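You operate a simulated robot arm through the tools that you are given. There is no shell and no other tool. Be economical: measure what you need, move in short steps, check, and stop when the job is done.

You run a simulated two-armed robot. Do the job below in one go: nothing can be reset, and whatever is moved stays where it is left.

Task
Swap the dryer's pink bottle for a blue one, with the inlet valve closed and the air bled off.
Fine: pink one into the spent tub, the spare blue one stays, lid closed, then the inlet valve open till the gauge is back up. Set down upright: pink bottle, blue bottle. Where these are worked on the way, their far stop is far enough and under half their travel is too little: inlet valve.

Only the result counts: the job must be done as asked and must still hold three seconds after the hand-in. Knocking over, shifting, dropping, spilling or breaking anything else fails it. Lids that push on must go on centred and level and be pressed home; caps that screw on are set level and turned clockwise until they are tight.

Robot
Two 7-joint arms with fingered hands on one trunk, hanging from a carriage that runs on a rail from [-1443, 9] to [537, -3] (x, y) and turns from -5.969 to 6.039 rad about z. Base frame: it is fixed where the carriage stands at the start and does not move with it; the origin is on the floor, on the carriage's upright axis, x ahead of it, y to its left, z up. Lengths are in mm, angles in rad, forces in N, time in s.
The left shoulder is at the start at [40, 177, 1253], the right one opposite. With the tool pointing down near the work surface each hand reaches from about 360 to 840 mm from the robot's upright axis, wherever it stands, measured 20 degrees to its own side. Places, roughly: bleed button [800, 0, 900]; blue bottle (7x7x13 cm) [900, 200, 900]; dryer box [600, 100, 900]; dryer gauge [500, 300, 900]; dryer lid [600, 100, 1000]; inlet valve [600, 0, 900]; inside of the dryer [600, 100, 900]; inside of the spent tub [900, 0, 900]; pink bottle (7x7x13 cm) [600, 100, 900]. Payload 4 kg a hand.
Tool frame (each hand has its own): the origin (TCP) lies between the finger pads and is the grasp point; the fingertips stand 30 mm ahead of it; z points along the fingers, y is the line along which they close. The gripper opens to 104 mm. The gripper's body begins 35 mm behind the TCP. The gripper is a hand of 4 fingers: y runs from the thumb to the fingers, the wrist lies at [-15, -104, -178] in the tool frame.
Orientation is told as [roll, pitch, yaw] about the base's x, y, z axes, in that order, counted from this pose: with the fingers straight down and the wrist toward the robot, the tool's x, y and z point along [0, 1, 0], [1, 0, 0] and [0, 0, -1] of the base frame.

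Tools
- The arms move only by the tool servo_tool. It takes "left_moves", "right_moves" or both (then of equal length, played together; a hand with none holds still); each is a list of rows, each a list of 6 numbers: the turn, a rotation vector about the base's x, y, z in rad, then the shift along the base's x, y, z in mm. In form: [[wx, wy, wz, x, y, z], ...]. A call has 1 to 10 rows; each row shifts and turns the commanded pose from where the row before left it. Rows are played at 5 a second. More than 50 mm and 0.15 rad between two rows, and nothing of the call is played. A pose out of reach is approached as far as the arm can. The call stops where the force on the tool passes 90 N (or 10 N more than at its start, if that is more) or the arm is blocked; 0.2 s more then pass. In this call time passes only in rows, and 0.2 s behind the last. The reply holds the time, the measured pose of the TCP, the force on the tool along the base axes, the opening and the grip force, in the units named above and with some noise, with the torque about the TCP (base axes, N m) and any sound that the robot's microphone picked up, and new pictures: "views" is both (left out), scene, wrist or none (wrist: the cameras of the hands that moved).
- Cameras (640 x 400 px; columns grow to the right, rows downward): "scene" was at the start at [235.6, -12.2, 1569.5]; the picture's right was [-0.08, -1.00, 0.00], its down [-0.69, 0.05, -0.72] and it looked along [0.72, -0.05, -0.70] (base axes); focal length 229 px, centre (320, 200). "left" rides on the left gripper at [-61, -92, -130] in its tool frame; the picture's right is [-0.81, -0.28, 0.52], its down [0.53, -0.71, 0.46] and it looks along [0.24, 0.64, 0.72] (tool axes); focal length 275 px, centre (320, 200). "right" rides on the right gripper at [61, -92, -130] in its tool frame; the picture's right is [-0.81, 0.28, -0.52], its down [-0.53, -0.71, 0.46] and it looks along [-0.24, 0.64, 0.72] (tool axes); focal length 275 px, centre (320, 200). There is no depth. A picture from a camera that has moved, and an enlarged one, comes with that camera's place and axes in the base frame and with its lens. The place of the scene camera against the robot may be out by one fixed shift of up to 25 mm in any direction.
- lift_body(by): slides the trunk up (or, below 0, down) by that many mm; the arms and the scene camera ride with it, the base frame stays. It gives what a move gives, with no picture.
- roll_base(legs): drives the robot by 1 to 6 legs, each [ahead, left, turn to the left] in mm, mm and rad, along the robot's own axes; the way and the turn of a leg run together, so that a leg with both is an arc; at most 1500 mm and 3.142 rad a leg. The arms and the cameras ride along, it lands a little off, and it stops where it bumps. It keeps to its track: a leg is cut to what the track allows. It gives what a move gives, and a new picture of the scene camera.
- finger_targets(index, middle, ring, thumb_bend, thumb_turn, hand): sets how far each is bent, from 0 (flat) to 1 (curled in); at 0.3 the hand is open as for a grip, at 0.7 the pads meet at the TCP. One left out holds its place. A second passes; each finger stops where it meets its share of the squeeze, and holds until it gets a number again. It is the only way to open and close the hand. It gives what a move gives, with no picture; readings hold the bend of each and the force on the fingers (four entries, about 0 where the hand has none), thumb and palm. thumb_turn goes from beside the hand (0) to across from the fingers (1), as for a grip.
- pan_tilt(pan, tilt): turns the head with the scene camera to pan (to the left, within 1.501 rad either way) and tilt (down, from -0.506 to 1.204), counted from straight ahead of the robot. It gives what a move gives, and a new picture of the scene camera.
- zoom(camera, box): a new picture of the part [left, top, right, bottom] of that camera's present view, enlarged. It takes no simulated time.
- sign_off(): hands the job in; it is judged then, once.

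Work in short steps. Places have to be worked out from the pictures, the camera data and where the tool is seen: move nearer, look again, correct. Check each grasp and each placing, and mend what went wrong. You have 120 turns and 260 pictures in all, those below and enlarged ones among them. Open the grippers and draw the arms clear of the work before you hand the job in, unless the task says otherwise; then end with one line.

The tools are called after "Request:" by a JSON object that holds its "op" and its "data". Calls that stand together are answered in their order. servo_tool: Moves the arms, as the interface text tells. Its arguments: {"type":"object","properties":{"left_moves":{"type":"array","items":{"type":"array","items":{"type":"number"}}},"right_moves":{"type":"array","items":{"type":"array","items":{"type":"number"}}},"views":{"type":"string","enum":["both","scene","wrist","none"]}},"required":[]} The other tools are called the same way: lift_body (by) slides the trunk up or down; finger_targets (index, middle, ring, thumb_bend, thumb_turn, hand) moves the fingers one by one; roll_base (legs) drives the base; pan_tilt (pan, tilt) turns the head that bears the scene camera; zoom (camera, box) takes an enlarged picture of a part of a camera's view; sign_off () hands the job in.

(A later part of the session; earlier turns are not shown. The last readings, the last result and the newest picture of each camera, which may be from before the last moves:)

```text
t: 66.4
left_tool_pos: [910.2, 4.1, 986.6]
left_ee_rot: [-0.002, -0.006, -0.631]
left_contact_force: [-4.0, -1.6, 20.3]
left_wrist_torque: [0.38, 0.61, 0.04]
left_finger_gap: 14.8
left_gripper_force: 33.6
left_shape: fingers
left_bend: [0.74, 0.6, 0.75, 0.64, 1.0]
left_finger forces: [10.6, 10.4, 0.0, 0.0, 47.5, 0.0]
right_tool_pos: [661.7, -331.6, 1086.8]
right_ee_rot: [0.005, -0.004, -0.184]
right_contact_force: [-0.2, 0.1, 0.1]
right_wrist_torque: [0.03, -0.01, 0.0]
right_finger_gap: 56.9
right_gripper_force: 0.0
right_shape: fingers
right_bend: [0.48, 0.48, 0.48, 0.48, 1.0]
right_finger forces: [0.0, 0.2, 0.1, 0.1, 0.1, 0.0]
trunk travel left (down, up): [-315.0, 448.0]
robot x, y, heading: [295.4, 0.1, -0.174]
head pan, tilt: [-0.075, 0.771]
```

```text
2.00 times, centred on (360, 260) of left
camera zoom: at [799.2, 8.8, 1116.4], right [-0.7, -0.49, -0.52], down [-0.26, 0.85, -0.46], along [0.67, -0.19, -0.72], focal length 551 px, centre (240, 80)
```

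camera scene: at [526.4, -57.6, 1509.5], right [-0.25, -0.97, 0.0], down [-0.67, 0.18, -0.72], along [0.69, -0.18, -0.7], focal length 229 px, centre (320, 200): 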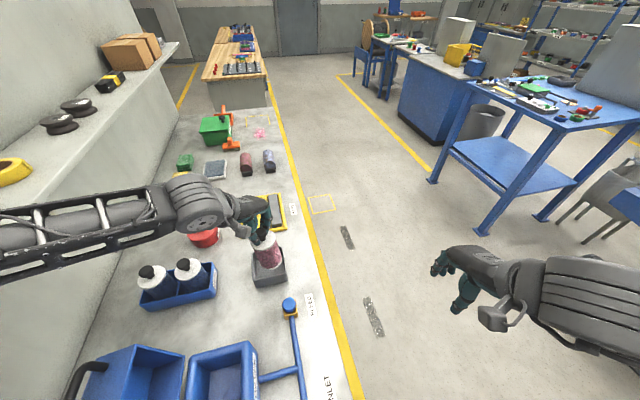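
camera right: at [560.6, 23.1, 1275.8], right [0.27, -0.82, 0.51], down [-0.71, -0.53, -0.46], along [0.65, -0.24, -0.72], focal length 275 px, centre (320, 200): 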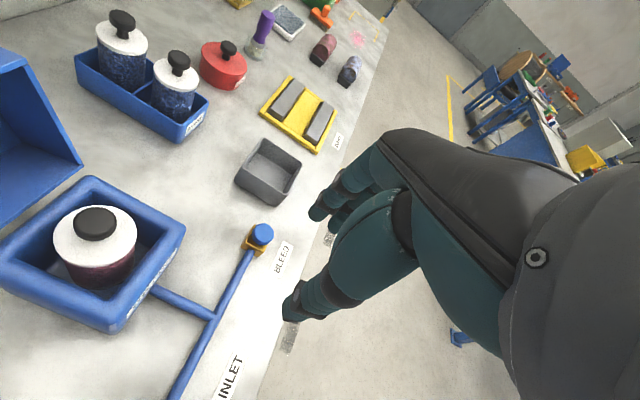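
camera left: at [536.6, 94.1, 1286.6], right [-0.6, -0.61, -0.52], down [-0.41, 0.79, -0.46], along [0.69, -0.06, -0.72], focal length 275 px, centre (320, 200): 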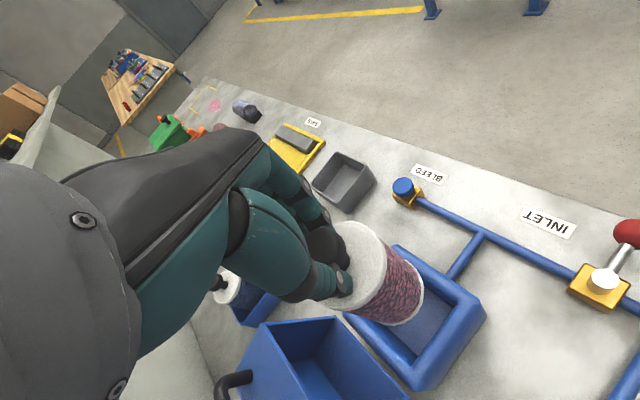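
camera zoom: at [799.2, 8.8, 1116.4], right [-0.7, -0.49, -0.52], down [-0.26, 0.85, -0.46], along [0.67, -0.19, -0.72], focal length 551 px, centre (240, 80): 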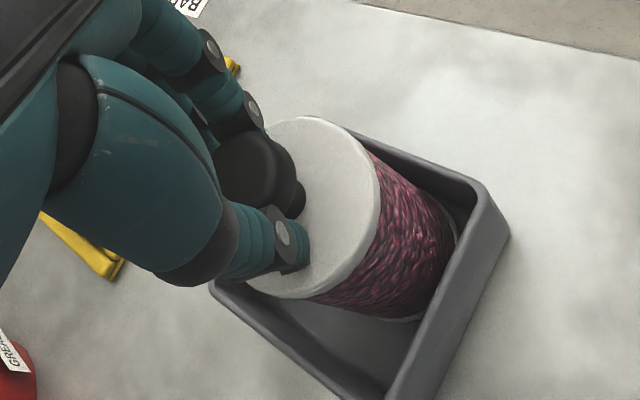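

Seated (20 N). Ease off 2 mm and open.

Request:
{"op": "servo_tool", "data": {"left_moves": [[0, 0, 0, 0, 0, 2]], "views": "none"}}

Request:
{"op": "finger_targets", "data": {"hand": "left", "index": 0.48, "middle": 0.46, "ring": 0.48, "thumb_bend": 0.46}}

Request:
{"op": "servo_tool", "data": {"left_moves": [[0, 0, 0, 0, 0, 15], [0, 0, 0, 0, 0, 35], [0, 0, 0, 0, 0, 45], [0, 0, 0, 0, 0, 45]], "views": "both"}}

```text
t: 66.8
left_tool_pos: [909.3, 4.1, 986.7]
left_ee_rot: [-0.001, -0.003, -0.631]
left_contact_force: [-0.6, -2.0, 16.0]
left_wrist_torque: [0.08, 0.14, -0.03]
left_finger_gap: 14.8
left_gripper_force: 31.2
left_shape: fingers
left_bend: [0.74, 0.59, 0.75, 0.64, 1.0]
left_finger forces: [9.9, 12.8, 0.1, 0.0, 39.7, 0.2]
right_tool_pos: [660.5, -332.0, 1086.3]
right_ee_rot: [0.007, -0.005, -0.185]
right_contact_force: [0.6, -0.1, -0.4]
right_wrist_torque: [0.02, 0.03, 0.02]
right_finger_gap: 56.6
right_gripper_force: 0.0
right_shape: fingers
right_bend: [0.48, 0.48, 0.48, 0.48, 1.0]
right_finger forces: [0.0, 0.0, 0.0, 0.0, 0.0, 0.1]
trunk travel left (down, up): [-315.0, 448.0]
robot x, y, heading: [296.3, -0.3, -0.185]
head pan, tilt: [-0.075, 0.771]
```

```text
t: 67.8
left_tool_pos: [908.6, 6.1, 984.4]
left_ee_rot: [0.0, 0.002, -0.63]
left_contact_force: [-1.3, 0.4, 3.3]
left_wrist_torque: [-0.09, 0.0, -0.04]
left_finger_gap: 58.9
left_gripper_force: 1.7
left_shape: fingers
left_bend: [0.49, 0.46, 0.48, 0.46, 1.0]
left_finger forces: [3.6, 0.0, 0.0, 0.0, 0.0, 0.0]
right_tool_pos: [659.5, -332.3, 1085.5]
right_ee_rot: [0.006, -0.005, -0.182]
right_contact_force: [-0.1, 0.0, 0.0]
right_wrist_torque: [0.01, 0.02, 0.01]
right_finger_gap: 56.8
right_gripper_force: 0.0
right_shape: fingers
right_bend: [0.48, 0.48, 0.48, 0.48, 1.0]
right_finger forces: [0.0, 0.1, 0.0, 0.1, 0.1, 0.0]
trunk travel left (down, up): [-315.0, 448.0]
robot x, y, heading: [296.6, -3.6, -0.179]
head pan, tilt: [-0.075, 0.771]
```

```text
t: 68.8
left_tool_pos: [908.7, 6.4, 1123.0]
left_ee_rot: [-0.002, 0.001, -0.63]
left_contact_force: [-0.6, -0.1, -0.3]
left_wrist_torque: [-0.05, -0.01, -0.01]
left_finger_gap: 59.3
left_gripper_force: 0.0
left_shape: fingers
left_bend: [0.48, 0.46, 0.48, 0.46, 1.0]
left_finger forces: [0.0, 0.0, 0.0, 0.1, 0.0, 0.0]
right_tool_pos: [660.3, -331.1, 1086.2]
right_ee_rot: [0.007, -0.003, -0.185]
right_contact_force: [-0.5, 0.2, -0.8]
right_wrist_torque: [0.0, 0.01, 0.01]
right_finger_gap: 56.6
right_gripper_force: 0.1
right_shape: fingers
right_bend: [0.48, 0.48, 0.48, 0.48, 1.0]
right_finger forces: [0.1, 0.0, 0.0, 0.0, 0.0, 0.1]
trunk travel left (down, up): [-315.0, 448.0]
robot x, y, heading: [295.2, -4.2, -0.176]
head pan, tilt: [-0.075, 0.771]
camera scene: at [526.7, -57.2, 1509.5], right [-0.25, -0.97, 0.0], down [-0.67, 0.18, -0.72], along [0.69, -0.18, -0.7], focal length 229 px, centre (320, 200)
camera left: at [799.2, 11.2, 1254.2], right [-0.7, -0.49, -0.52], down [-0.26, 0.85, -0.46], along [0.66, -0.18, -0.72], focal length 275 px, centre (320, 200)
```

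scene: 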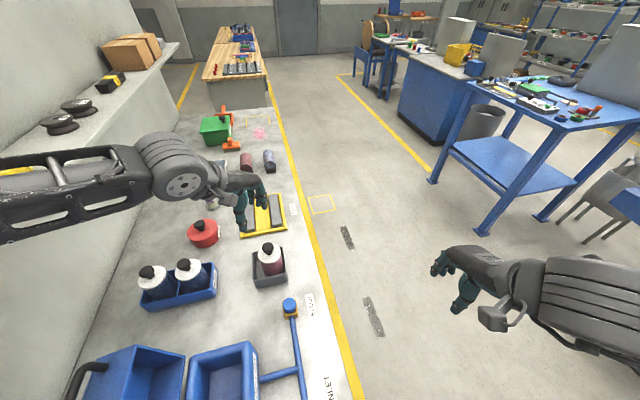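
left: 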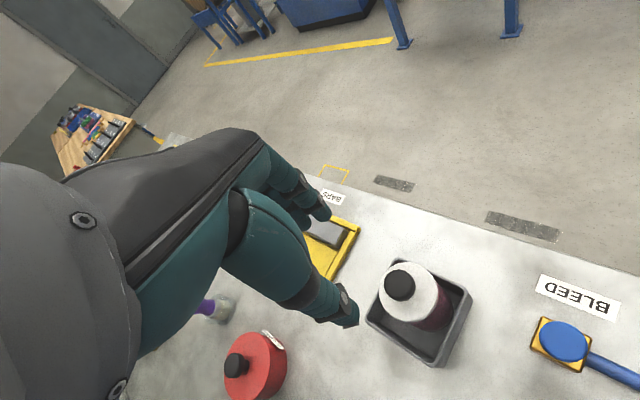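

Released. Zoom to verify that it stands upright.

Request:
{"op": "zoom", "data": {"camera": "left", "box": [340, 230, 500, 370]}}

Request:
{"op": "zoom", "data": {"camera": "scene", "box": [120, 210, 320, 340]}}

```text
2.86 times, centred on (420, 300) of left
camera zoom: at [799.2, 11.2, 1254.2], right [-0.7, -0.49, -0.52], down [-0.26, 0.85, -0.46], along [0.66, -0.18, -0.72], focal length 786 px, centre (34, -86)
```

zoom: 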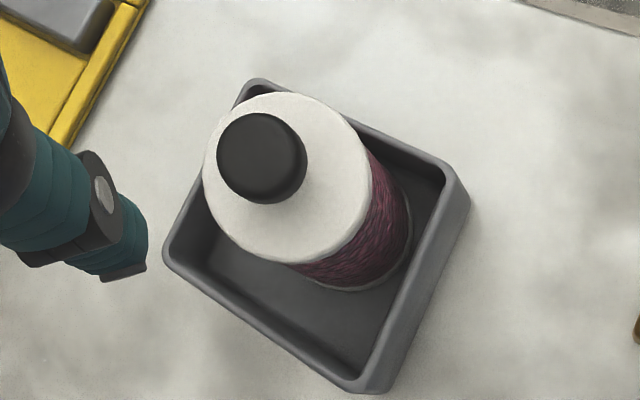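

```text
3.08 times, centred on (220, 275) of scene
camera zoom: at [526.7, -57.2, 1509.5], right [-0.25, -0.97, 0.0], down [-0.67, 0.18, -0.72], along [0.69, -0.18, -0.7], focal length 705 px, centre (628, -31)
```

zoom: 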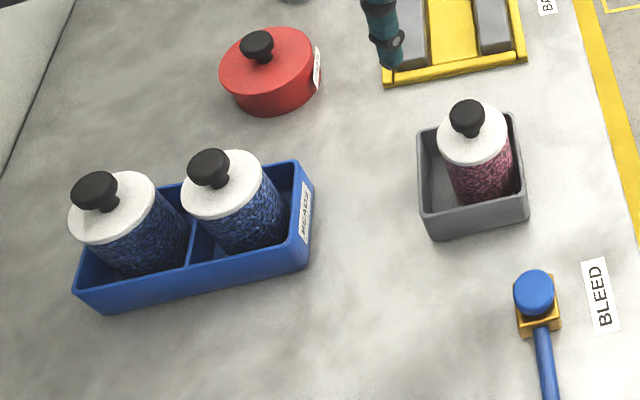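

Pink bottle stands upright in the tub. Turn back by +0.18 rad to bring the left hand toward the blue bottles.

Request:
{"op": "roll_base", "data": {"legs": [[0, 0, 0.18]]}}

Request:
{"op": "servo_tool", "data": {"left_moves": [[0, 0, 0, 0, 40, 0], [0, 0, 0, 0, 40, -20]], "views": "both"}}

```text
t: 70.1
left_tool_pos: [896.9, 104.7, 1120.0]
left_ee_rot: [0.003, 0.004, -0.464]
left_contact_force: [-0.4, -0.3, -0.8]
left_wrist_torque: [0.0, 0.0, 0.01]
left_finger_gap: 59.4
left_gripper_force: 0.1
left_shape: fingers
left_bend: [0.48, 0.46, 0.48, 0.46, 1.0]
left_finger forces: [0.0, 0.0, 0.0, 0.1, 0.0, 0.0]
right_tool_pos: [713.7, -265.5, 1086.8]
right_ee_rot: [0.004, -0.003, -0.003]
right_contact_force: [0.3, -0.3, 0.1]
right_wrist_torque: [0.01, -0.02, -0.03]
right_finger_gap: 56.8
right_gripper_force: 0.0
right_shape: fingers
right_bend: [0.48, 0.48, 0.48, 0.48, 1.0]
right_finger forces: [0.0, 0.0, 0.0, 0.1, 0.0, 0.0]
trunk travel left (down, up): [-315.0, 448.0]
robot x, y, heading: [293.9, -6.2, 0.003]
head pan, tilt: [-0.075, 0.771]
stopped in leg 1: the robot was blocked; the commanded pose is now the measured one
camera scene: at [532.5, -17.4, 1509.3], right [-0.08, -1.0, 0.0], down [-0.69, 0.05, -0.72], along [0.72, -0.06, -0.7], focal length 229 px, centre (320, 200)
```

scene: 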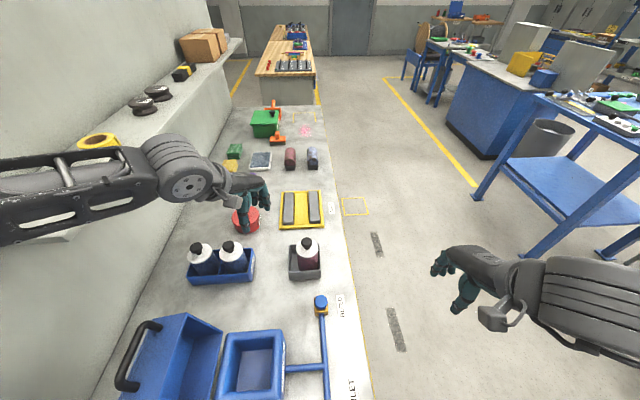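

```text
t: 70.9
left_tool_pos: [893.2, 118.2, 1091.2]
left_ee_rot: [0.083, 0.047, -0.582]
left_contact_force: [0.7, -0.1, -0.3]
left_wrist_torque: [0.01, 0.01, -0.02]
left_finger_gap: 59.4
left_gripper_force: 0.0
left_shape: fingers
left_bend: [0.48, 0.46, 0.48, 0.46, 1.0]
left_finger forces: [0.0, 0.0, 0.0, 0.1, 0.1, 0.0]
right_tool_pos: [711.0, -280.9, 1086.2]
right_ee_rot: [-0.004, -0.005, -0.018]
right_contact_force: [-0.2, 1.1, 0.2]
right_wrist_torque: [-0.02, -0.02, -0.02]
right_finger_gap: 56.9
right_gripper_force: 0.1
right_shape: fingers
right_bend: [0.48, 0.48, 0.48, 0.48, 1.0]
right_finger forces: [0.1, 0.0, 0.0, 0.0, 0.0, 0.0]
trunk travel left (down, up): [-315.0, 448.0]
robot x, y, heading: [298.5, -4.9, -0.021]
head pan, tilt: [-0.075, 0.771]
stopped in row 2 (left hand): the arm was blocked; the commanded pose is now the measured one
camera scene: at [534.5, -26.2, 1507.7], right [-0.09, -1.0, 0.01], down [-0.69, 0.06, -0.72], along [0.72, -0.07, -0.69], focal length 229 px, centre (320, 200)
camera left: at [780.7, 105.5, 1220.7], right [-0.67, -0.47, -0.57], down [-0.3, 0.88, -0.38], along [0.68, -0.08, -0.73], focal length 275 px, centre (320, 200)
```

scene: 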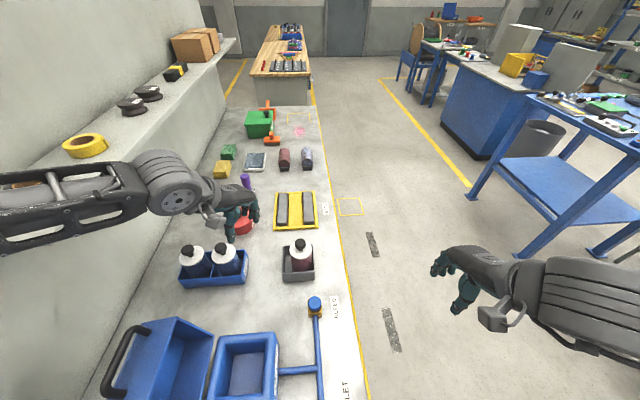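
left: 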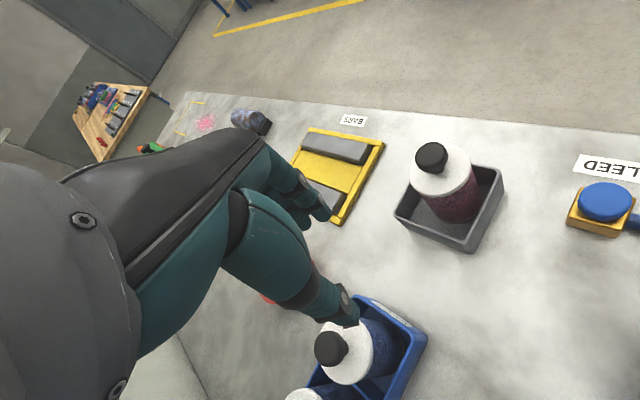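

The arm is blocked by the wall/shelf here. Back off by turning right, then inspect the shelf.

Request:
{"op": "roll_base", "data": {"legs": [[0, 0, -0.2]]}}

Request:
{"op": "pan_tilt", "data": {"pan": 0.7, "tilt": 0.5}}

```text
t: 72.1
left_tool_pos: [908.0, 19.4, 1096.0]
left_ee_rot: [0.084, 0.046, -0.764]
left_contact_force: [0.3, 0.3, 0.2]
left_wrist_torque: [0.0, 0.0, -0.03]
left_finger_gap: 59.4
left_gripper_force: 0.0
left_shape: fingers
left_bend: [0.48, 0.46, 0.48, 0.46, 1.0]
left_finger forces: [0.0, 0.0, 0.0, 0.1, 0.0, 0.1]
right_tool_pos: [650.1, -344.3, 1086.6]
right_ee_rot: [0.007, -0.002, -0.213]
right_contact_force: [0.5, -1.2, -0.8]
right_wrist_torque: [0.0, 0.0, -0.05]
right_finger_gap: 56.7
right_gripper_force: 0.1
right_shape: fingers
right_bend: [0.48, 0.48, 0.48, 0.48, 1.0]
right_finger forces: [0.1, 0.0, 0.0, 0.0, 0.0, 0.0]
trunk travel left (down, up): [-315.0, 448.0]
robot x, y, heading: [298.2, 2.4, -0.209]
head pan, tilt: [-0.075, 0.771]
camera scene: at [526.2, -64.6, 1509.4], right [-0.28, -0.96, 0.0], down [-0.67, 0.2, -0.72], along [0.69, -0.2, -0.7], focal length 229 px, centre (320, 200)
```

scene: 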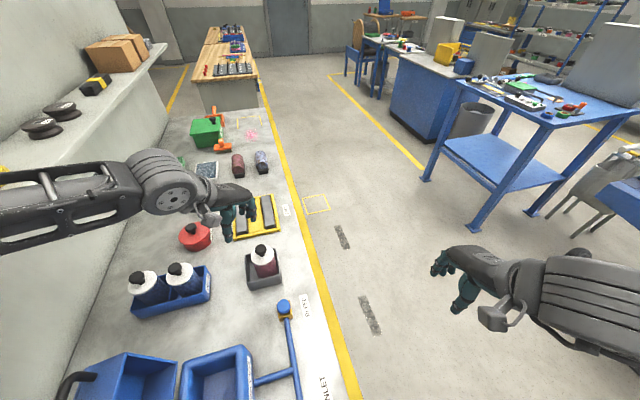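

```text
t: 73.2
left_tool_pos: [907.1, 19.1, 1096.8]
left_ee_rot: [0.083, 0.045, -0.765]
left_contact_force: [0.3, 0.3, 0.7]
left_wrist_torque: [0.02, -0.02, 0.0]
left_finger_gap: 59.6
left_gripper_force: 0.2
left_shape: fingers
left_bend: [0.48, 0.46, 0.48, 0.46, 1.0]
left_finger forces: [0.0, 0.1, 0.0, 0.0, 0.1, 0.1]
right_tool_pos: [650.6, -342.6, 1085.9]
right_ee_rot: [0.008, -0.005, -0.212]
right_contact_force: [0.3, -0.2, 0.8]
right_wrist_torque: [0.03, -0.02, -0.02]
right_finger_gap: 56.5
right_gripper_force: 0.0
right_shape: fingers
right_bend: [0.48, 0.48, 0.48, 0.48, 1.0]
right_finger forces: [0.0, 0.0, 0.0, 0.0, 0.1, 0.1]
trunk travel left (down, up): [-315.0, 448.0]
robot x, y, heading: [295.7, -0.6, -0.208]
head pan, tilt: [0.7, 0.499]
camera scene: at [528.1, 1.2, 1533.1], right [0.47, -0.88, 0.0], down [-0.42, -0.22, -0.88], along [0.78, 0.41, -0.48], focal length 229 px, centre (320, 200)
```

scene: 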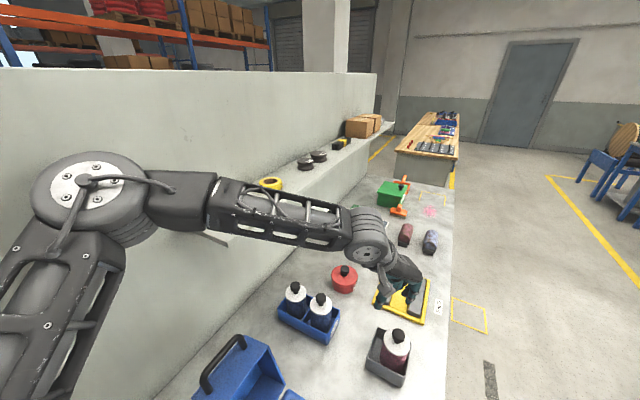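

The left elbow sits right by the wall, so the left arm is unsuited to the blue bottle. From x≈150 with heading ≈+0.6 the right arm should reach both the blue bottle and the dryer. First raise the left hand and drive straight back along the rail.

Request:
{"op": "servo_tool", "data": {"left_moves": [[0, 0, 0, 0, 0, 40], [0, 0, 0, 0, 0, 40], [0, 0, 0, 0, 0, 40]], "views": "none"}}

Request:
{"op": "roll_base", "data": {"legs": [[-147, -30, 0]]}}

```text
t: 74.0
left_tool_pos: [909.6, 18.8, 1216.5]
left_ee_rot: [0.083, 0.046, -0.765]
left_contact_force: [0.5, -0.1, -0.6]
left_wrist_torque: [0.03, -0.04, 0.03]
left_finger_gap: 59.4
left_gripper_force: 0.1
left_shape: fingers
left_bend: [0.48, 0.46, 0.48, 0.46, 1.0]
left_finger forces: [0.0, 0.0, 0.0, 0.0, 0.1, 0.0]
right_tool_pos: [651.6, -343.7, 1085.7]
right_ee_rot: [0.007, -0.006, -0.213]
right_contact_force: [0.8, -0.6, 0.8]
right_wrist_torque: [0.03, -0.01, -0.01]
right_finger_gap: 56.9
right_gripper_force: 0.1
right_shape: fingers
right_bend: [0.48, 0.48, 0.48, 0.48, 1.0]
right_finger forces: [0.1, 0.0, 0.0, 0.0, 0.0, 0.0]
trunk travel left (down, up): [-315.0, 448.0]
robot x, y, heading: [298.2, -4.7, -0.211]
head pan, tilt: [0.7, 0.499]
```

```text
t: 75.3
left_tool_pos: [763.3, 24.8, 1215.6]
left_ee_rot: [0.086, 0.045, -0.754]
left_contact_force: [0.2, 0.5, -0.1]
left_wrist_torque: [0.0, 0.0, -0.01]
left_finger_gap: 59.4
left_gripper_force: 0.1
left_shape: fingers
left_bend: [0.48, 0.46, 0.48, 0.46, 1.0]
left_finger forces: [0.1, 0.0, 0.0, 0.1, 0.0, 0.0]
right_tool_pos: [507.5, -339.8, 1085.3]
right_ee_rot: [0.007, -0.004, -0.207]
right_contact_force: [0.4, 0.0, 0.3]
right_wrist_torque: [-0.02, 0.02, 0.03]
right_finger_gap: 56.8
right_gripper_force: 0.2
right_shape: fingers
right_bend: [0.48, 0.48, 0.48, 0.48, 1.0]
right_finger forces: [0.0, 0.0, 0.1, 0.0, 0.0, 0.0]
trunk travel left (down, up): [-315.0, 448.0]
robot x, y, heading: [156.6, 2.2, -0.206]
head pan, tilt: [0.7, 0.499]
camera scene: at [382.6, 4.1, 1533.0], right [0.48, -0.88, 0.0], down [-0.42, -0.23, -0.88], along [0.77, 0.42, -0.48], focal length 229 px, centre (320, 200)
```

scene: 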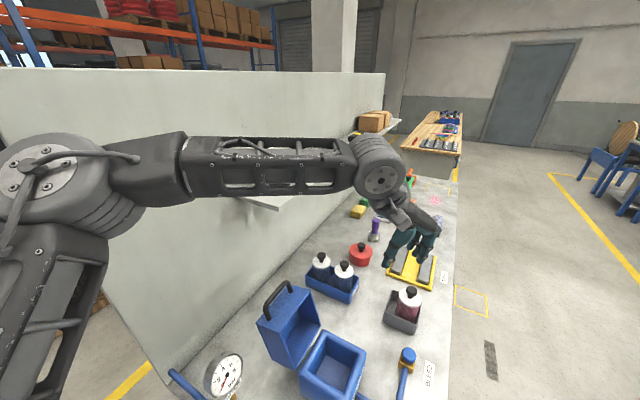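

Retract the left hand near the body, then back up, turn left to ≈+0.6, and come forward to x≈150.

Request:
{"op": "servo_tool", "data": {"left_moves": [[0, 0, 0, -35, 15, 25], [0, 0, 0, -40, 20, 20], [0, 0, 0, -40, 25, 20], [0, 0, 0, -40, 25, 20]], "views": "none"}}

Request:
{"op": "roll_base", "data": {"legs": [[-112, -23, 0], [0, 0, 0.4], [0, 0, 0.4], [88, -60, 0]]}}

Request:
{"op": "pan_tilt", "data": {"pan": -0.4, "tilt": 0.75}}

```text
refused: row 3 steps farther than a row can; nothing moved
```

```text
t: 79.1
left_tool_pos: [454.0, 434.6, 1218.2]
left_ee_rot: [0.081, 0.04, 0.002]
left_contact_force: [5.0, -13.8, -2.7]
left_wrist_torque: [0.27, 0.14, -0.69]
left_finger_gap: 59.5
left_gripper_force: 7.0
left_shape: fingers
left_bend: [0.48, 0.46, 0.45, 0.46, 1.0]
left_finger forces: [0.0, 0.0, 8.8, 0.0, 0.0, 5.2]
right_tool_pos: [530.7, 17.4, 1086.6]
right_ee_rot: [0.004, -0.004, 0.591]
right_contact_force: [0.0, 0.2, 1.3]
right_wrist_torque: [-0.01, 0.03, -0.04]
right_finger_gap: 56.6
right_gripper_force: 0.1
right_shape: fingers
right_bend: [0.48, 0.48, 0.48, 0.48, 1.0]
right_finger forces: [0.0, 0.1, 0.0, 0.0, 0.0, 0.1]
trunk travel left (down, up): [-315.0, 448.0]
robot x, y, heading: [40.0, 0.3, 0.592]
head pan, tilt: [0.7, 0.499]
stopped in leg 3: the robot was blocked; the commanded pose is now the measured one
camera scene: at [190.8, 170.1, 1533.0], right [0.96, -0.27, 0.0], down [-0.13, -0.46, -0.88], along [0.24, 0.84, -0.48], focal length 229 px, centre (320, 200)
```

scene: 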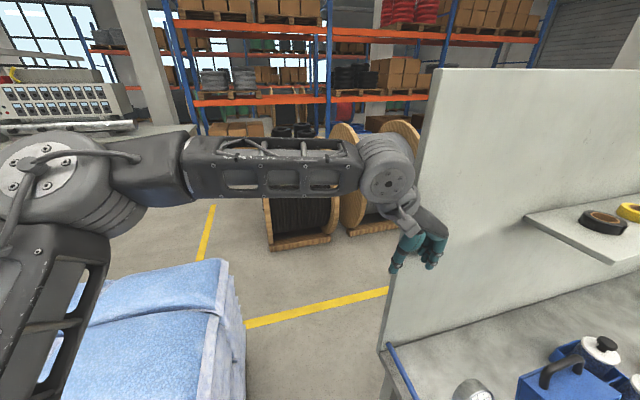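

```text
t: 80.5
left_tool_pos: [451.6, 436.0, 1217.8]
left_ee_rot: [0.08, 0.036, 0.006]
left_contact_force: [7.7, -24.8, 0.6]
left_wrist_torque: [0.95, 0.24, -1.1]
left_finger_gap: 59.6
left_gripper_force: 13.2
left_shape: fingers
left_bend: [0.48, 0.46, 0.45, 0.46, 1.0]
left_finger forces: [0.0, 0.0, 13.0, 0.0, 0.0, 12.7]
right_tool_pos: [530.4, 14.2, 1085.5]
right_ee_rot: [0.002, -0.002, 0.591]
right_contact_force: [0.8, 0.0, 0.1]
right_wrist_torque: [0.01, -0.01, 0.0]
right_finger_gap: 56.9
right_gripper_force: 0.1
right_shape: fingers
right_bend: [0.48, 0.48, 0.48, 0.48, 1.0]
right_finger forces: [0.0, 0.0, 0.0, 0.0, 0.0, 0.0]
trunk travel left (down, up): [-315.0, 448.0]
robot x, y, heading: [43.0, -1.5, 0.592]
head pan, tilt: [-0.4, 0.75]
camera scene: at [247.5, 97.1, 1511.1], right [0.19, -0.98, 0.0], down [-0.67, -0.13, -0.73], along [0.72, 0.14, -0.68], focal length 229 px, centre (320, 200)
```

scene: 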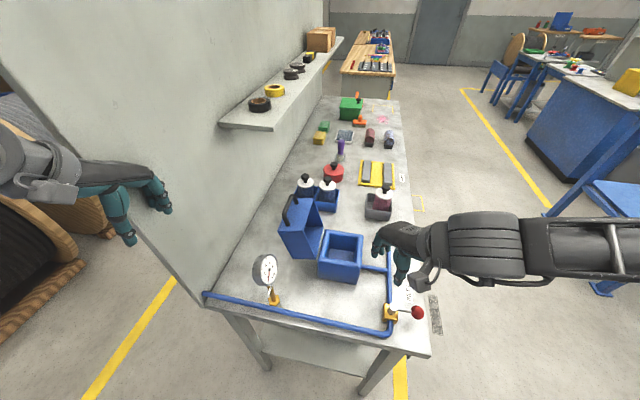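

The tape roll on the shelf is intact; the left hand just rests on the wall edge. Pull it away and back toward the body.

Request:
{"op": "servo_tool", "data": {"left_moves": [[0, 0, 0, 0, -30, 0], [0, 0, 0, -35, -25, 10], [0, 0, 0, -35, -25, 10], [0, 0, 0, -35, -20, 10], [0, 0, 0, -30, -10, 10]], "views": "scene"}}

```text
t: 81.7
left_tool_pos: [316.1, 328.8, 1259.3]
left_ee_rot: [0.083, 0.039, 0.007]
left_contact_force: [0.0, -0.8, -0.2]
left_wrist_torque: [0.01, 0.04, 0.02]
left_finger_gap: 59.5
left_gripper_force: 0.1
left_shape: fingers
left_bend: [0.48, 0.46, 0.48, 0.46, 1.0]
left_finger forces: [0.1, 0.1, 0.0, 0.0, 0.0, 0.0]
right_tool_pos: [529.5, 17.9, 1085.4]
right_ee_rot: [0.006, -0.002, 0.592]
right_contact_force: [0.4, 0.4, -0.9]
right_wrist_torque: [0.0, -0.01, 0.02]
right_finger_gap: 56.8
right_gripper_force: 0.0
right_shape: fingers
right_bend: [0.48, 0.48, 0.48, 0.48, 1.0]
right_finger forces: [0.1, 0.0, 0.1, 0.0, 0.1, 0.0]
trunk travel left (down, up): [-315.0, 448.0]
robot x, y, heading: [43.1, 1.1, 0.595]
head pan, tilt: [-0.4, 0.75]
camera scene: at [246.5, 99.2, 1511.1], right [0.19, -0.98, 0.0], down [-0.67, -0.13, -0.73], along [0.72, 0.14, -0.68], focal length 229 px, centre (320, 200)
```

scene: 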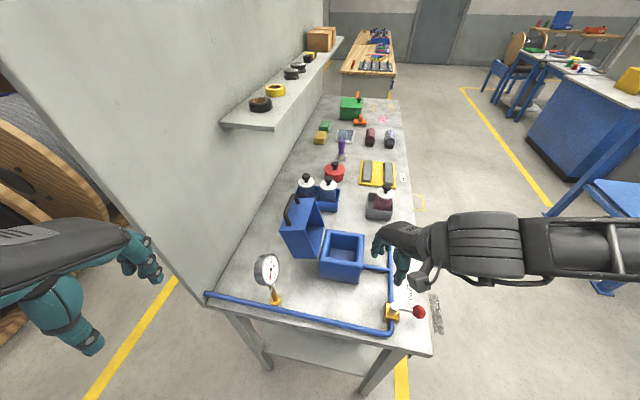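

Now drive ~107 mm along +x.

Request:
{"op": "roll_base", "data": {"legs": [[88, -60, 0]]}}

```text
t: 82.8
left_tool_pos: [423.6, 330.4, 1260.7]
left_ee_rot: [0.083, 0.038, 0.009]
left_contact_force: [-0.4, 0.2, 0.0]
left_wrist_torque: [0.0, 0.01, 0.03]
left_finger_gap: 59.2
left_gripper_force: 0.0
left_shape: fingers
left_bend: [0.48, 0.46, 0.48, 0.46, 1.0]
left_finger forces: [0.0, 0.0, 0.0, 0.0, 0.0, 0.0]
right_tool_pos: [637.3, 18.2, 1085.6]
right_ee_rot: [0.004, -0.002, 0.592]
right_contact_force: [0.1, 0.5, 0.2]
right_wrist_torque: [0.02, 0.01, 0.0]
right_finger_gap: 56.9
right_gripper_force: 0.1
right_shape: fingers
right_bend: [0.48, 0.48, 0.48, 0.48, 1.0]
right_finger forces: [0.0, 0.0, 0.0, 0.0, 0.1, 0.0]
trunk travel left (down, up): [-315.0, 448.0]
robot x, y, heading: [145.5, 0.2, 0.601]
head pan, tilt: [-0.4, 0.75]
camera scene: at [353.9, 98.8, 1511.4], right [0.19, -0.98, 0.0], down [-0.67, -0.13, -0.73], along [0.72, 0.14, -0.68], focal length 229 px, centre (320, 200)
```

scene: 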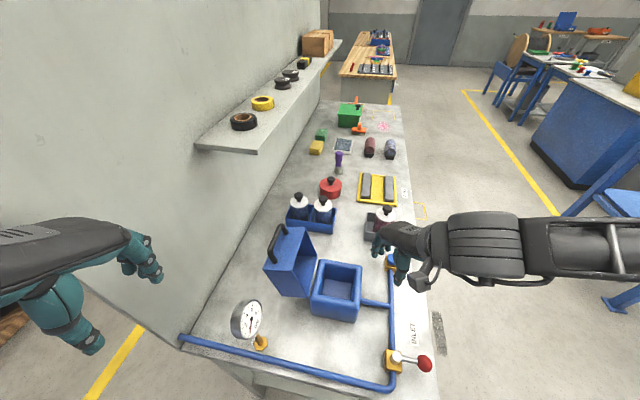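

Move the right hand toward the blue bottle at (899,199), at z≈1120.

Request:
{"op": "servo_tool", "data": {"right_moves": [[0, 0, 0, 10, 0, 35], [0, 0, 0, 36, 25, 5], [0, 0, 0, 36, 25, 0], [0, 0, 0, 36, 25, 0], [0, 0, 0, 36, 25, 0], [0, 0, 0, 36, 25, 0], [0, 0, 0, 36, 28, 0], [0, 0, 0, 36, 28, 0]]}}

```text
t: 84.7
left_tool_pos: [422.2, 329.0, 1261.6]
left_ee_rot: [0.083, 0.037, 0.009]
left_contact_force: [0.1, -0.3, -0.4]
left_wrist_torque: [-0.01, -0.02, 0.05]
left_finger_gap: 59.5
left_gripper_force: 0.1
left_shape: fingers
left_bend: [0.48, 0.46, 0.48, 0.46, 1.0]
left_finger forces: [0.0, 0.1, 0.0, 0.0, 0.1, 0.0]
right_tool_pos: [897.1, 196.6, 1123.0]
right_ee_rot: [0.005, -0.004, 0.591]
right_contact_force: [0.5, 0.5, 0.3]
right_wrist_torque: [-0.01, 0.01, -0.02]
right_finger_gap: 56.7
right_gripper_force: 0.0
right_shape: fingers
right_bend: [0.48, 0.48, 0.48, 0.48, 1.0]
right_finger forces: [0.1, 0.0, 0.0, 0.0, 0.0, 0.1]
trunk travel left (down, up): [-315.0, 448.0]
robot x, y, heading: [145.5, -2.1, 0.593]
head pan, tilt: [-0.4, 0.75]
camera scene: at [353.4, 99.1, 1511.3], right [0.19, -0.98, 0.0], down [-0.67, -0.13, -0.73], along [0.72, 0.14, -0.68], focal length 229 px, centre (320, 200)
camera right: at [787.6, 193.9, 1254.5], right [0.68, -0.52, 0.51], down [-0.29, -0.84, -0.46], along [0.67, 0.16, -0.72], focal length 275 px, centre (320, 200)
```

scene: 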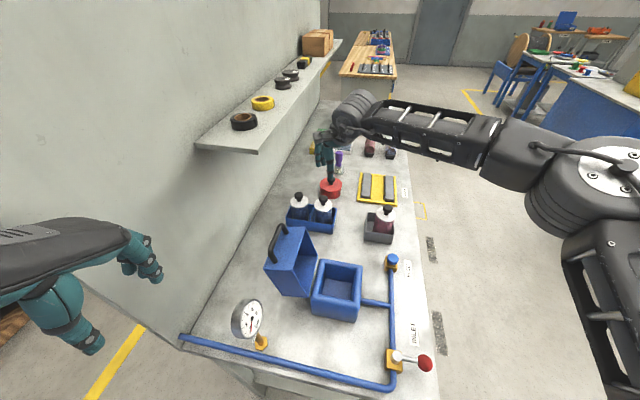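
right: 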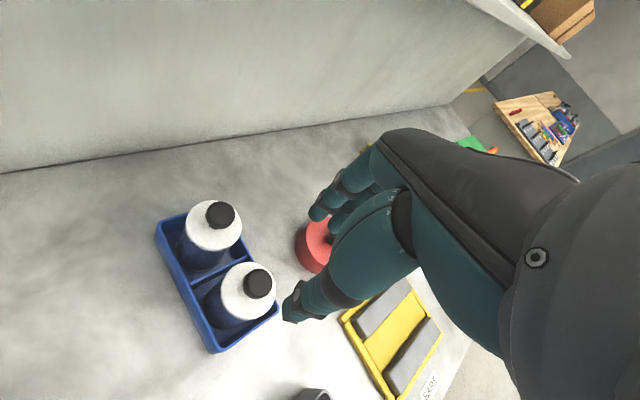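

Excellent reach. The near blue knob is at about (907,199,~980). Descend to z≈1020 above it.

Request:
{"op": "servo_tool", "data": {"right_moves": [[0, 0, 0, 4, 1, -40], [0, 0, 0, 4, 1, -40], [0, 0, 0, 0, 0, -22]], "views": "wrist"}}

```text
t: 85.5
left_tool_pos: [422.6, 329.5, 1260.4]
left_ee_rot: [0.082, 0.038, 0.009]
left_contact_force: [-0.5, 0.2, 0.4]
left_wrist_torque: [-0.01, -0.01, -0.01]
left_finger_gap: 59.1
left_gripper_force: 0.3
left_shape: fingers
left_bend: [0.48, 0.46, 0.48, 0.46, 1.0]
left_finger forces: [0.1, 0.2, 0.0, 0.1, 0.1, 0.0]
right_tool_pos: [898.5, 191.0, 1024.9]
right_ee_rot: [0.008, -0.006, 0.593]
right_contact_force: [-0.4, -0.5, -0.7]
right_wrist_torque: [-0.02, 0.0, 0.03]
right_finger_gap: 57.0
right_gripper_force: 0.0
right_shape: fingers
right_bend: [0.48, 0.48, 0.48, 0.48, 1.0]
right_finger forces: [0.0, 0.0, 0.0, 0.1, 0.1, 0.0]
right hand out of reach, approached as far as the arm can: row 2, 3
trunk travel left (down, up): [-315.0, 448.0]
robot x, y, heading: [145.8, -1.4, 0.599]
head pan, tilt: [-0.4, 0.75]
camera right: at [789.8, 188.0, 1155.1], right [0.68, -0.52, 0.51], down [-0.29, -0.84, -0.46], along [0.67, 0.16, -0.72], focal length 275 px, centre (320, 200)
```

right: 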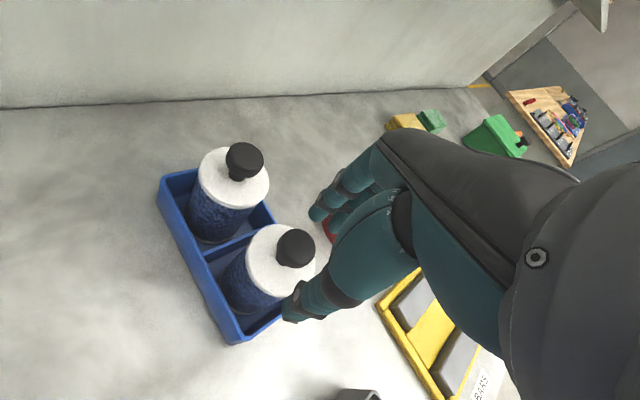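

Slightly beyond extension. Raise, drive 45 mm further +x, and come back.

Request:
{"op": "servo_tool", "data": {"right_moves": [[0, 0, 0, -10, 0, 45], [0, 0, 0, -35, 0, 10]], "views": "none"}}

Request:
{"op": "roll_base", "data": {"legs": [[37, -25, 0]]}}

Request:
{"op": "zoom", "data": {"camera": "right", "box": [100, 100, 400, 360]}}

```text
t: 86.0
left_tool_pos: [422.2, 330.8, 1259.3]
left_ee_rot: [0.083, 0.039, 0.011]
left_contact_force: [-0.2, 0.2, -0.1]
left_wrist_torque: [0.02, -0.03, -0.02]
left_finger_gap: 59.1
left_gripper_force: 0.0
left_shape: fingers
left_bend: [0.48, 0.46, 0.48, 0.46, 1.0]
left_finger forces: [0.0, 0.1, 0.0, 0.0, 0.0, 0.0]
right_tool_pos: [852.6, 190.6, 1080.3]
right_ee_rot: [0.005, -0.002, 0.591]
right_contact_force: [0.3, -0.2, -1.0]
right_wrist_torque: [0.02, -0.01, 0.02]
right_finger_gap: 56.7
right_gripper_force: 0.1
right_shape: fingers
right_bend: [0.48, 0.48, 0.48, 0.48, 1.0]
right_finger forces: [0.0, 0.0, 0.1, 0.1, 0.0, 0.0]
trunk travel left (down, up): [-315.0, 448.0]
robot x, y, heading: [146.5, -0.6, 0.595]
head pan, tilt: [-0.4, 0.75]
```

```text
t: 87.0
left_tool_pos: [467.8, 328.7, 1261.5]
left_ee_rot: [0.084, 0.036, 0.009]
left_contact_force: [0.0, 1.1, 0.6]
left_wrist_torque: [0.02, 0.02, -0.03]
left_finger_gap: 59.3
left_gripper_force: 0.0
left_shape: fingers
left_bend: [0.48, 0.46, 0.48, 0.46, 1.0]
left_finger forces: [0.0, 0.0, 0.1, 0.0, 0.0, 0.0]
right_tool_pos: [901.0, 190.4, 1081.4]
right_ee_rot: [0.004, -0.002, 0.591]
right_contact_force: [0.1, -0.1, 0.9]
right_wrist_torque: [-0.01, -0.01, -0.03]
right_finger_gap: 56.8
right_gripper_force: 0.0
right_shape: fingers
right_bend: [0.48, 0.48, 0.48, 0.48, 1.0]
right_finger forces: [0.1, 0.0, 0.1, 0.0, 0.0, 0.1]
trunk travel left (down, up): [-315.0, 448.0]
robot x, y, heading: [191.7, 0.2, 0.598]
head pan, tilt: [-0.4, 0.75]
camera scene: at [398.7, 98.5, 1511.4], right [0.19, -0.98, 0.0], down [-0.67, -0.13, -0.73], along [0.72, 0.14, -0.68], focal length 229 px, centre (320, 200)
```

scene: 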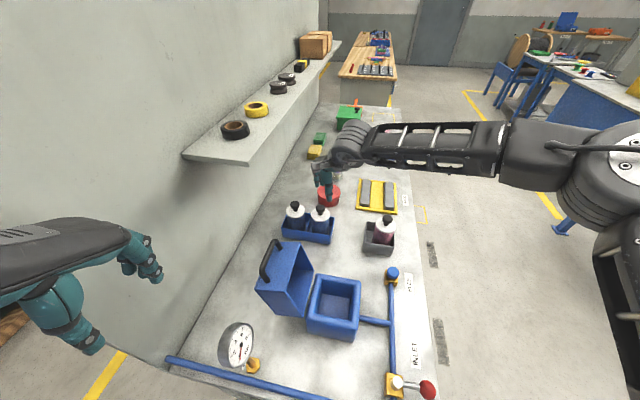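

```text
1.54 times, centred on (250, 230) of right
camera zoom: at [790.3, 188.6, 1211.9], right [0.68, -0.52, 0.51], down [-0.29, -0.84, -0.46], along [0.67, 0.16, -0.72], focal length 424 px, centre (428, 154)
```

zoom: 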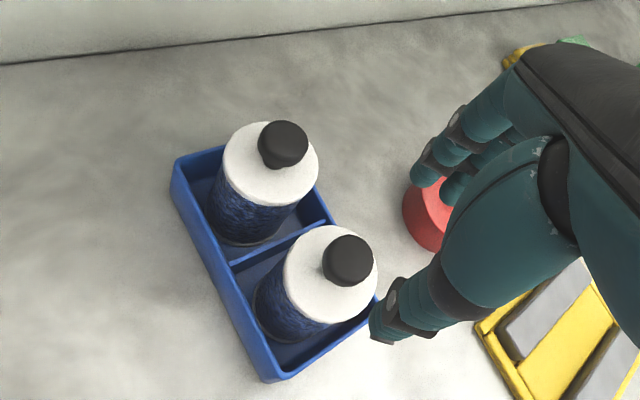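

Knob best fit (910,200,~975). Go down to z≈1012 directly above and check.

Request:
{"op": "servo_tool", "data": {"right_moves": [[0, 0, 0, 9, 10, -25], [0, 0, 0, 0, 0, -30], [0, 0, 0, 0, 0, -14]], "views": "wrist"}}

```text
t: 87.8
left_tool_pos: [467.1, 328.6, 1259.9]
left_ee_rot: [0.085, 0.036, 0.007]
left_contact_force: [0.1, -0.5, 0.1]
left_wrist_torque: [-0.02, 0.0, -0.02]
left_finger_gap: 59.6
left_gripper_force: 0.1
left_shape: fingers
left_bend: [0.48, 0.46, 0.48, 0.46, 1.0]
left_finger forces: [0.0, 0.0, 0.1, 0.0, 0.0, 0.0]
right_tool_pos: [907.0, 200.8, 1012.4]
right_ee_rot: [0.007, -0.005, 0.591]
right_contact_force: [0.0, 0.9, 0.5]
right_wrist_torque: [-0.03, -0.02, 0.0]
right_finger_gap: 56.8
right_gripper_force: 0.0
right_shape: fingers
right_bend: [0.48, 0.48, 0.48, 0.48, 1.0]
right_finger forces: [0.0, 0.0, 0.0, 0.0, 0.1, 0.0]
trunk travel left (down, up): [-315.0, 448.0]
robot x, y, heading: [192.6, -3.8, 0.597]
head pan, tilt: [-0.4, 0.75]
camera right: at [798.1, 198.3, 1143.2], right [0.68, -0.52, 0.51], down [-0.29, -0.84, -0.46], along [0.67, 0.16, -0.72], focal length 275 px, centre (320, 200)
```

right: 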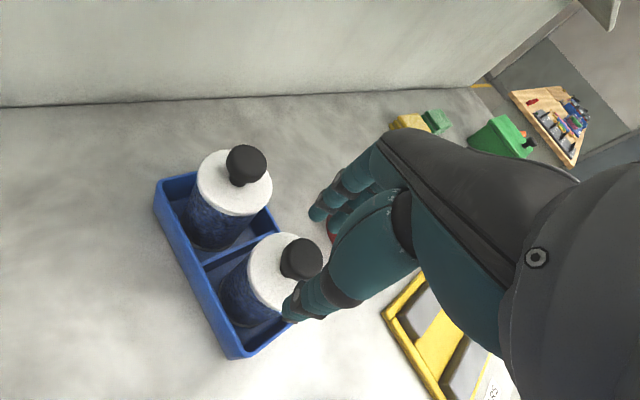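

Aligned. Descend ~24 mm.

Request:
{"op": "servo_tool", "data": {"right_moves": [[0, 0, 0, 2, 1, -12], [0, 0, 0, 0, 0, -10]], "views": "wrist"}}

```text
t: 88.3
left_tool_pos: [468.4, 328.8, 1259.9]
left_ee_rot: [0.084, 0.039, 0.009]
left_contact_force: [-0.1, -0.3, 0.2]
left_wrist_torque: [0.01, 0.03, 0.01]
left_finger_gap: 59.2
left_gripper_force: 0.1
left_shape: fingers
left_bend: [0.48, 0.46, 0.48, 0.46, 1.0]
left_finger forces: [0.0, 0.0, 0.0, 0.1, 0.0, 0.1]
right_tool_pos: [908.8, 199.5, 990.4]
right_ee_rot: [0.007, -0.006, 0.594]
right_contact_force: [-0.1, 0.5, 0.2]
right_wrist_torque: [-0.04, 0.0, -0.01]
right_finger_gap: 57.0
right_gripper_force: 0.1
right_shape: fingers
right_bend: [0.48, 0.48, 0.48, 0.48, 1.0]
right_finger forces: [0.1, 0.1, 0.0, 0.0, 0.1, 0.0]
right hand out of reach, approached as far as the arm can: row 2
trunk travel left (down, up): [-315.0, 448.0]
robot x, y, heading: [190.0, 0.6, 0.596]
head pan, tilt: [-0.4, 0.75]
camera right: at [799.0, 196.8, 1121.0], right [0.68, -0.52, 0.51], down [-0.29, -0.84, -0.46], along [0.67, 0.16, -0.72], focal length 275 px, centre (320, 200)
```

right: 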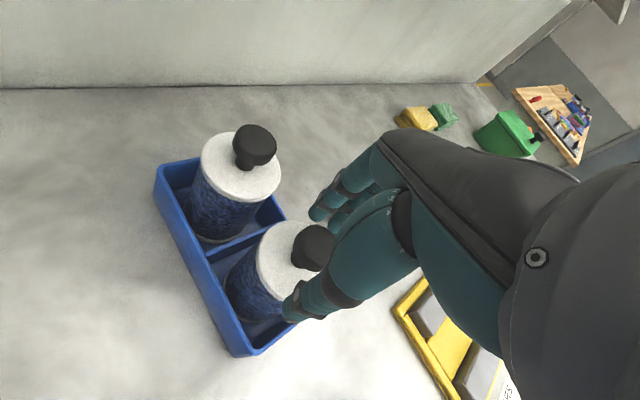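

Well centred at the edge of reach. Lower the trunk 6 mm, then close on the knob.

Request:
{"op": "lift_body", "data": {"by": -6}}

Request:
{"op": "finger_targets", "data": {"hand": "right", "index": 0.75, "middle": 0.75, "ring": 0.75, "thumb_bend": 0.75}}

Request:
{"op": "zoom", "data": {"camera": "right", "box": [180, 120, 440, 360]}}

```text
t: 88.9
left_tool_pos: [467.2, 327.9, 1254.9]
left_ee_rot: [0.084, 0.04, 0.008]
left_contact_force: [0.3, 0.6, 0.9]
left_wrist_torque: [-0.01, 0.01, 0.03]
left_finger_gap: 59.7
left_gripper_force: 0.1
left_shape: fingers
left_bend: [0.48, 0.46, 0.48, 0.46, 1.0]
left_finger forces: [0.0, 0.0, 0.0, 0.0, 0.1, 0.1]
right_tool_pos: [909.2, 200.2, 985.0]
right_ee_rot: [0.007, -0.004, 0.59]
right_contact_force: [-0.5, -0.6, -0.4]
right_wrist_torque: [0.03, 0.0, 0.0]
right_finger_gap: 56.8
right_gripper_force: 0.1
right_shape: fingers
right_bend: [0.48, 0.48, 0.48, 0.48, 1.0]
right_finger forces: [0.0, 0.0, 0.0, 0.0, 0.0, 0.1]
trunk travel left (down, up): [-309.0, 454.0]
robot x, y, heading: [188.6, -1.2, 0.594]
head pan, tilt: [-0.4, 0.75]
```

```text
t: 89.9
left_tool_pos: [466.7, 329.7, 1253.7]
left_ee_rot: [0.084, 0.038, 0.01]
left_contact_force: [1.2, -0.2, -1.3]
left_wrist_torque: [-0.01, 0.02, -0.02]
left_finger_gap: 59.3
left_gripper_force: 0.1
left_shape: fingers
left_bend: [0.48, 0.46, 0.48, 0.46, 1.0]
left_finger forces: [0.0, 0.0, 0.0, 0.0, 0.0, 0.0]
right_tool_pos: [908.6, 200.1, 984.1]
right_ee_rot: [0.008, -0.002, 0.592]
right_contact_force: [0.0, -0.8, 2.1]
right_wrist_torque: [-0.12, -0.12, 0.0]
right_finger_gap: 15.9
right_gripper_force: 26.9
right_shape: fingers
right_bend: [0.73, 0.59, 0.75, 0.62, 1.0]
right_finger forces: [13.2, 13.9, 0.1, 0.0, 26.9, 0.1]
trunk travel left (down, up): [-309.0, 454.0]
robot x, y, heading: [193.0, -5.2, 0.594]
head pan, tilt: [-0.4, 0.75]
```

```text
1.67 times, centred on (310, 240) of right
camera zoom: at [799.3, 196.7, 1115.3], right [0.68, -0.52, 0.51], down [-0.29, -0.84, -0.46], along [0.67, 0.16, -0.72], focal length 459 px, centre (337, 133)
```

zoom: 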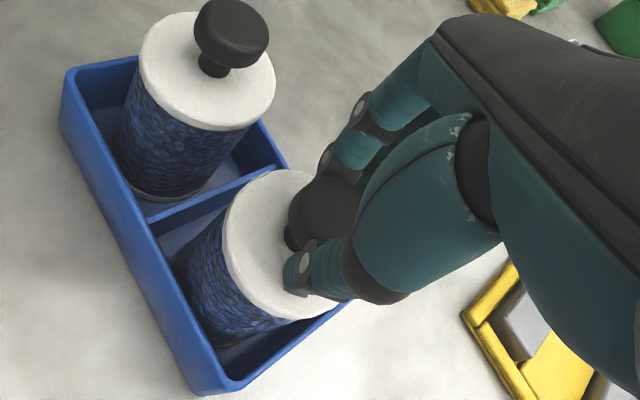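

Same firm grasp pattern as before. Lift slowly.

Request:
{"op": "servo_tool", "data": {"right_moves": [[0, 0, 0, 0, 0, 10], [0, 0, 0, 0, 0, 15], [0, 0, 0, 0, 0, 20], [0, 0, 0, 0, 0, 30], [0, 0, 0, 0, 0, 30]]}}

```text
t: 91.1
left_tool_pos: [466.5, 329.8, 1254.4]
left_ee_rot: [0.083, 0.038, 0.007]
left_contact_force: [-1.1, 0.4, 0.2]
left_wrist_torque: [0.04, 0.0, -0.03]
left_finger_gap: 59.6
left_gripper_force: 0.0
left_shape: fingers
left_bend: [0.48, 0.46, 0.48, 0.46, 1.0]
left_finger forces: [0.0, 0.1, 0.1, 0.1, 0.0, 0.1]
right_tool_pos: [906.9, 199.8, 1091.1]
right_ee_rot: [0.007, -0.003, 0.593]
right_contact_force: [-0.6, -0.8, -2.5]
right_wrist_torque: [0.0, -0.01, 0.01]
right_finger_gap: 15.1
right_gripper_force: 24.6
right_shape: fingers
right_bend: [0.73, 0.6, 0.75, 0.63, 1.0]
right_finger forces: [11.9, 10.8, 0.0, 0.0, 26.9, 0.0]
trunk travel left (down, up): [-309.0, 454.0]
robot x, y, heading: [192.3, -1.6, 0.596]
head pan, tilt: [-0.4, 0.75]
camera scene: at [397.9, 98.5, 1505.1], right [0.19, -0.98, 0.0], down [-0.67, -0.13, -0.73], along [0.72, 0.14, -0.68], focal length 229 px, centre (320, 200)
camera right: at [797.8, 197.5, 1221.4], right [0.68, -0.52, 0.51], down [-0.29, -0.84, -0.46], along [0.67, 0.16, -0.72], focal length 275 px, centre (320, 200)
```

scene: 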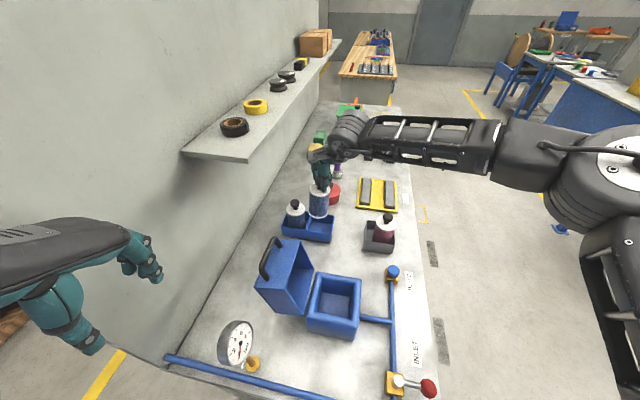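
right: 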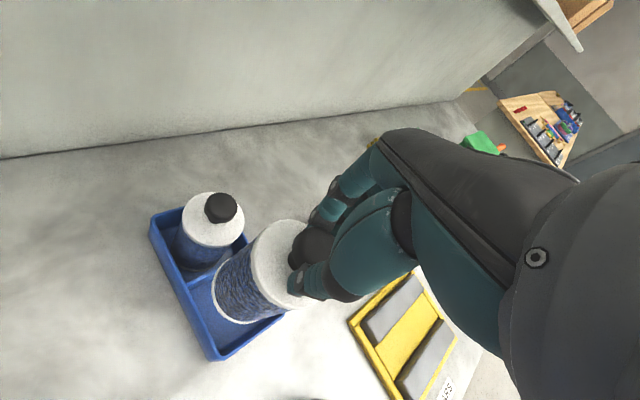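

Free and held well. Carry it at z≈1125 around to the dryer opening, staying clear of the open lid.

Request:
{"op": "servo_tool", "data": {"right_moves": [[0, 0, 0, -15, -15, 35], [0, 0, 0, -32, -30, 0], [0, 0, 0, -32, -30, 0], [0, 0, 0, -32, -30, 0], [0, 0, 0, -36, -25, 0], [0, 0, 0, -36, -5, 0], [0, 0, 0, -36, 15, 0], [0, 0, 0, -30, 20, 0]]}}

```text
t: 92.9
left_tool_pos: [466.8, 330.6, 1254.3]
left_ee_rot: [0.084, 0.039, 0.01]
left_contact_force: [-0.2, 0.5, 0.1]
left_wrist_torque: [-0.03, 0.0, -0.02]
left_finger_gap: 59.5
left_gripper_force: 0.0
left_shape: fingers
left_bend: [0.48, 0.46, 0.48, 0.46, 1.0]
left_finger forces: [0.0, 0.1, 0.1, 0.1, 0.0, 0.0]
right_tool_pos: [660.3, 97.4, 1122.8]
right_ee_rot: [0.006, -0.005, 0.592]
right_contact_force: [-0.7, 0.6, -3.4]
right_wrist_torque: [-0.02, -0.05, 0.01]
right_finger_gap: 15.0
right_gripper_force: 23.5
right_shape: fingers
right_bend: [0.73, 0.6, 0.75, 0.63, 1.0]
right_finger forces: [11.3, 10.0, 0.0, 0.1, 26.0, 0.0]
trunk travel left (down, up): [-309.0, 454.0]
robot x, y, heading: [188.1, 0.4, 0.595]
head pan, tilt: [-0.4, 0.75]
camera scene: at [397.7, 98.6, 1505.1], right [0.19, -0.98, 0.0], down [-0.67, -0.13, -0.73], along [0.72, 0.14, -0.68], focal length 229 px, centre (320, 200)
camera right: at [551.0, 95.1, 1254.0], right [0.68, -0.52, 0.51], down [-0.29, -0.84, -0.46], along [0.67, 0.16, -0.72], focal length 275 px, centre (320, 200)
```

scene: 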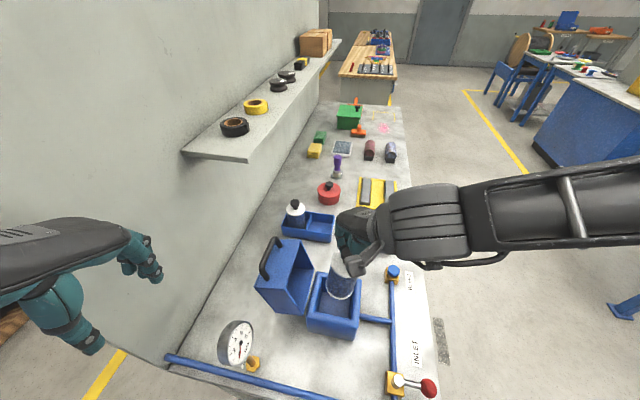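
right: 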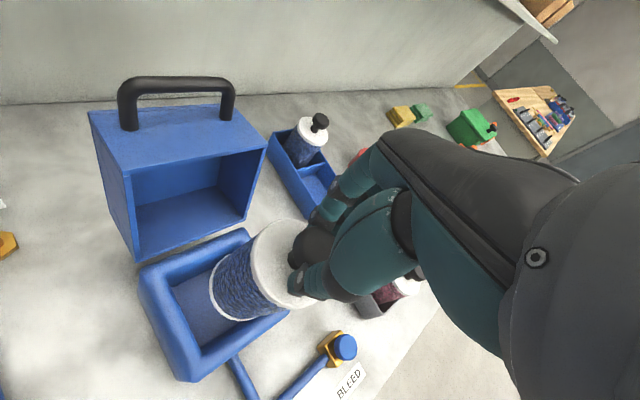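

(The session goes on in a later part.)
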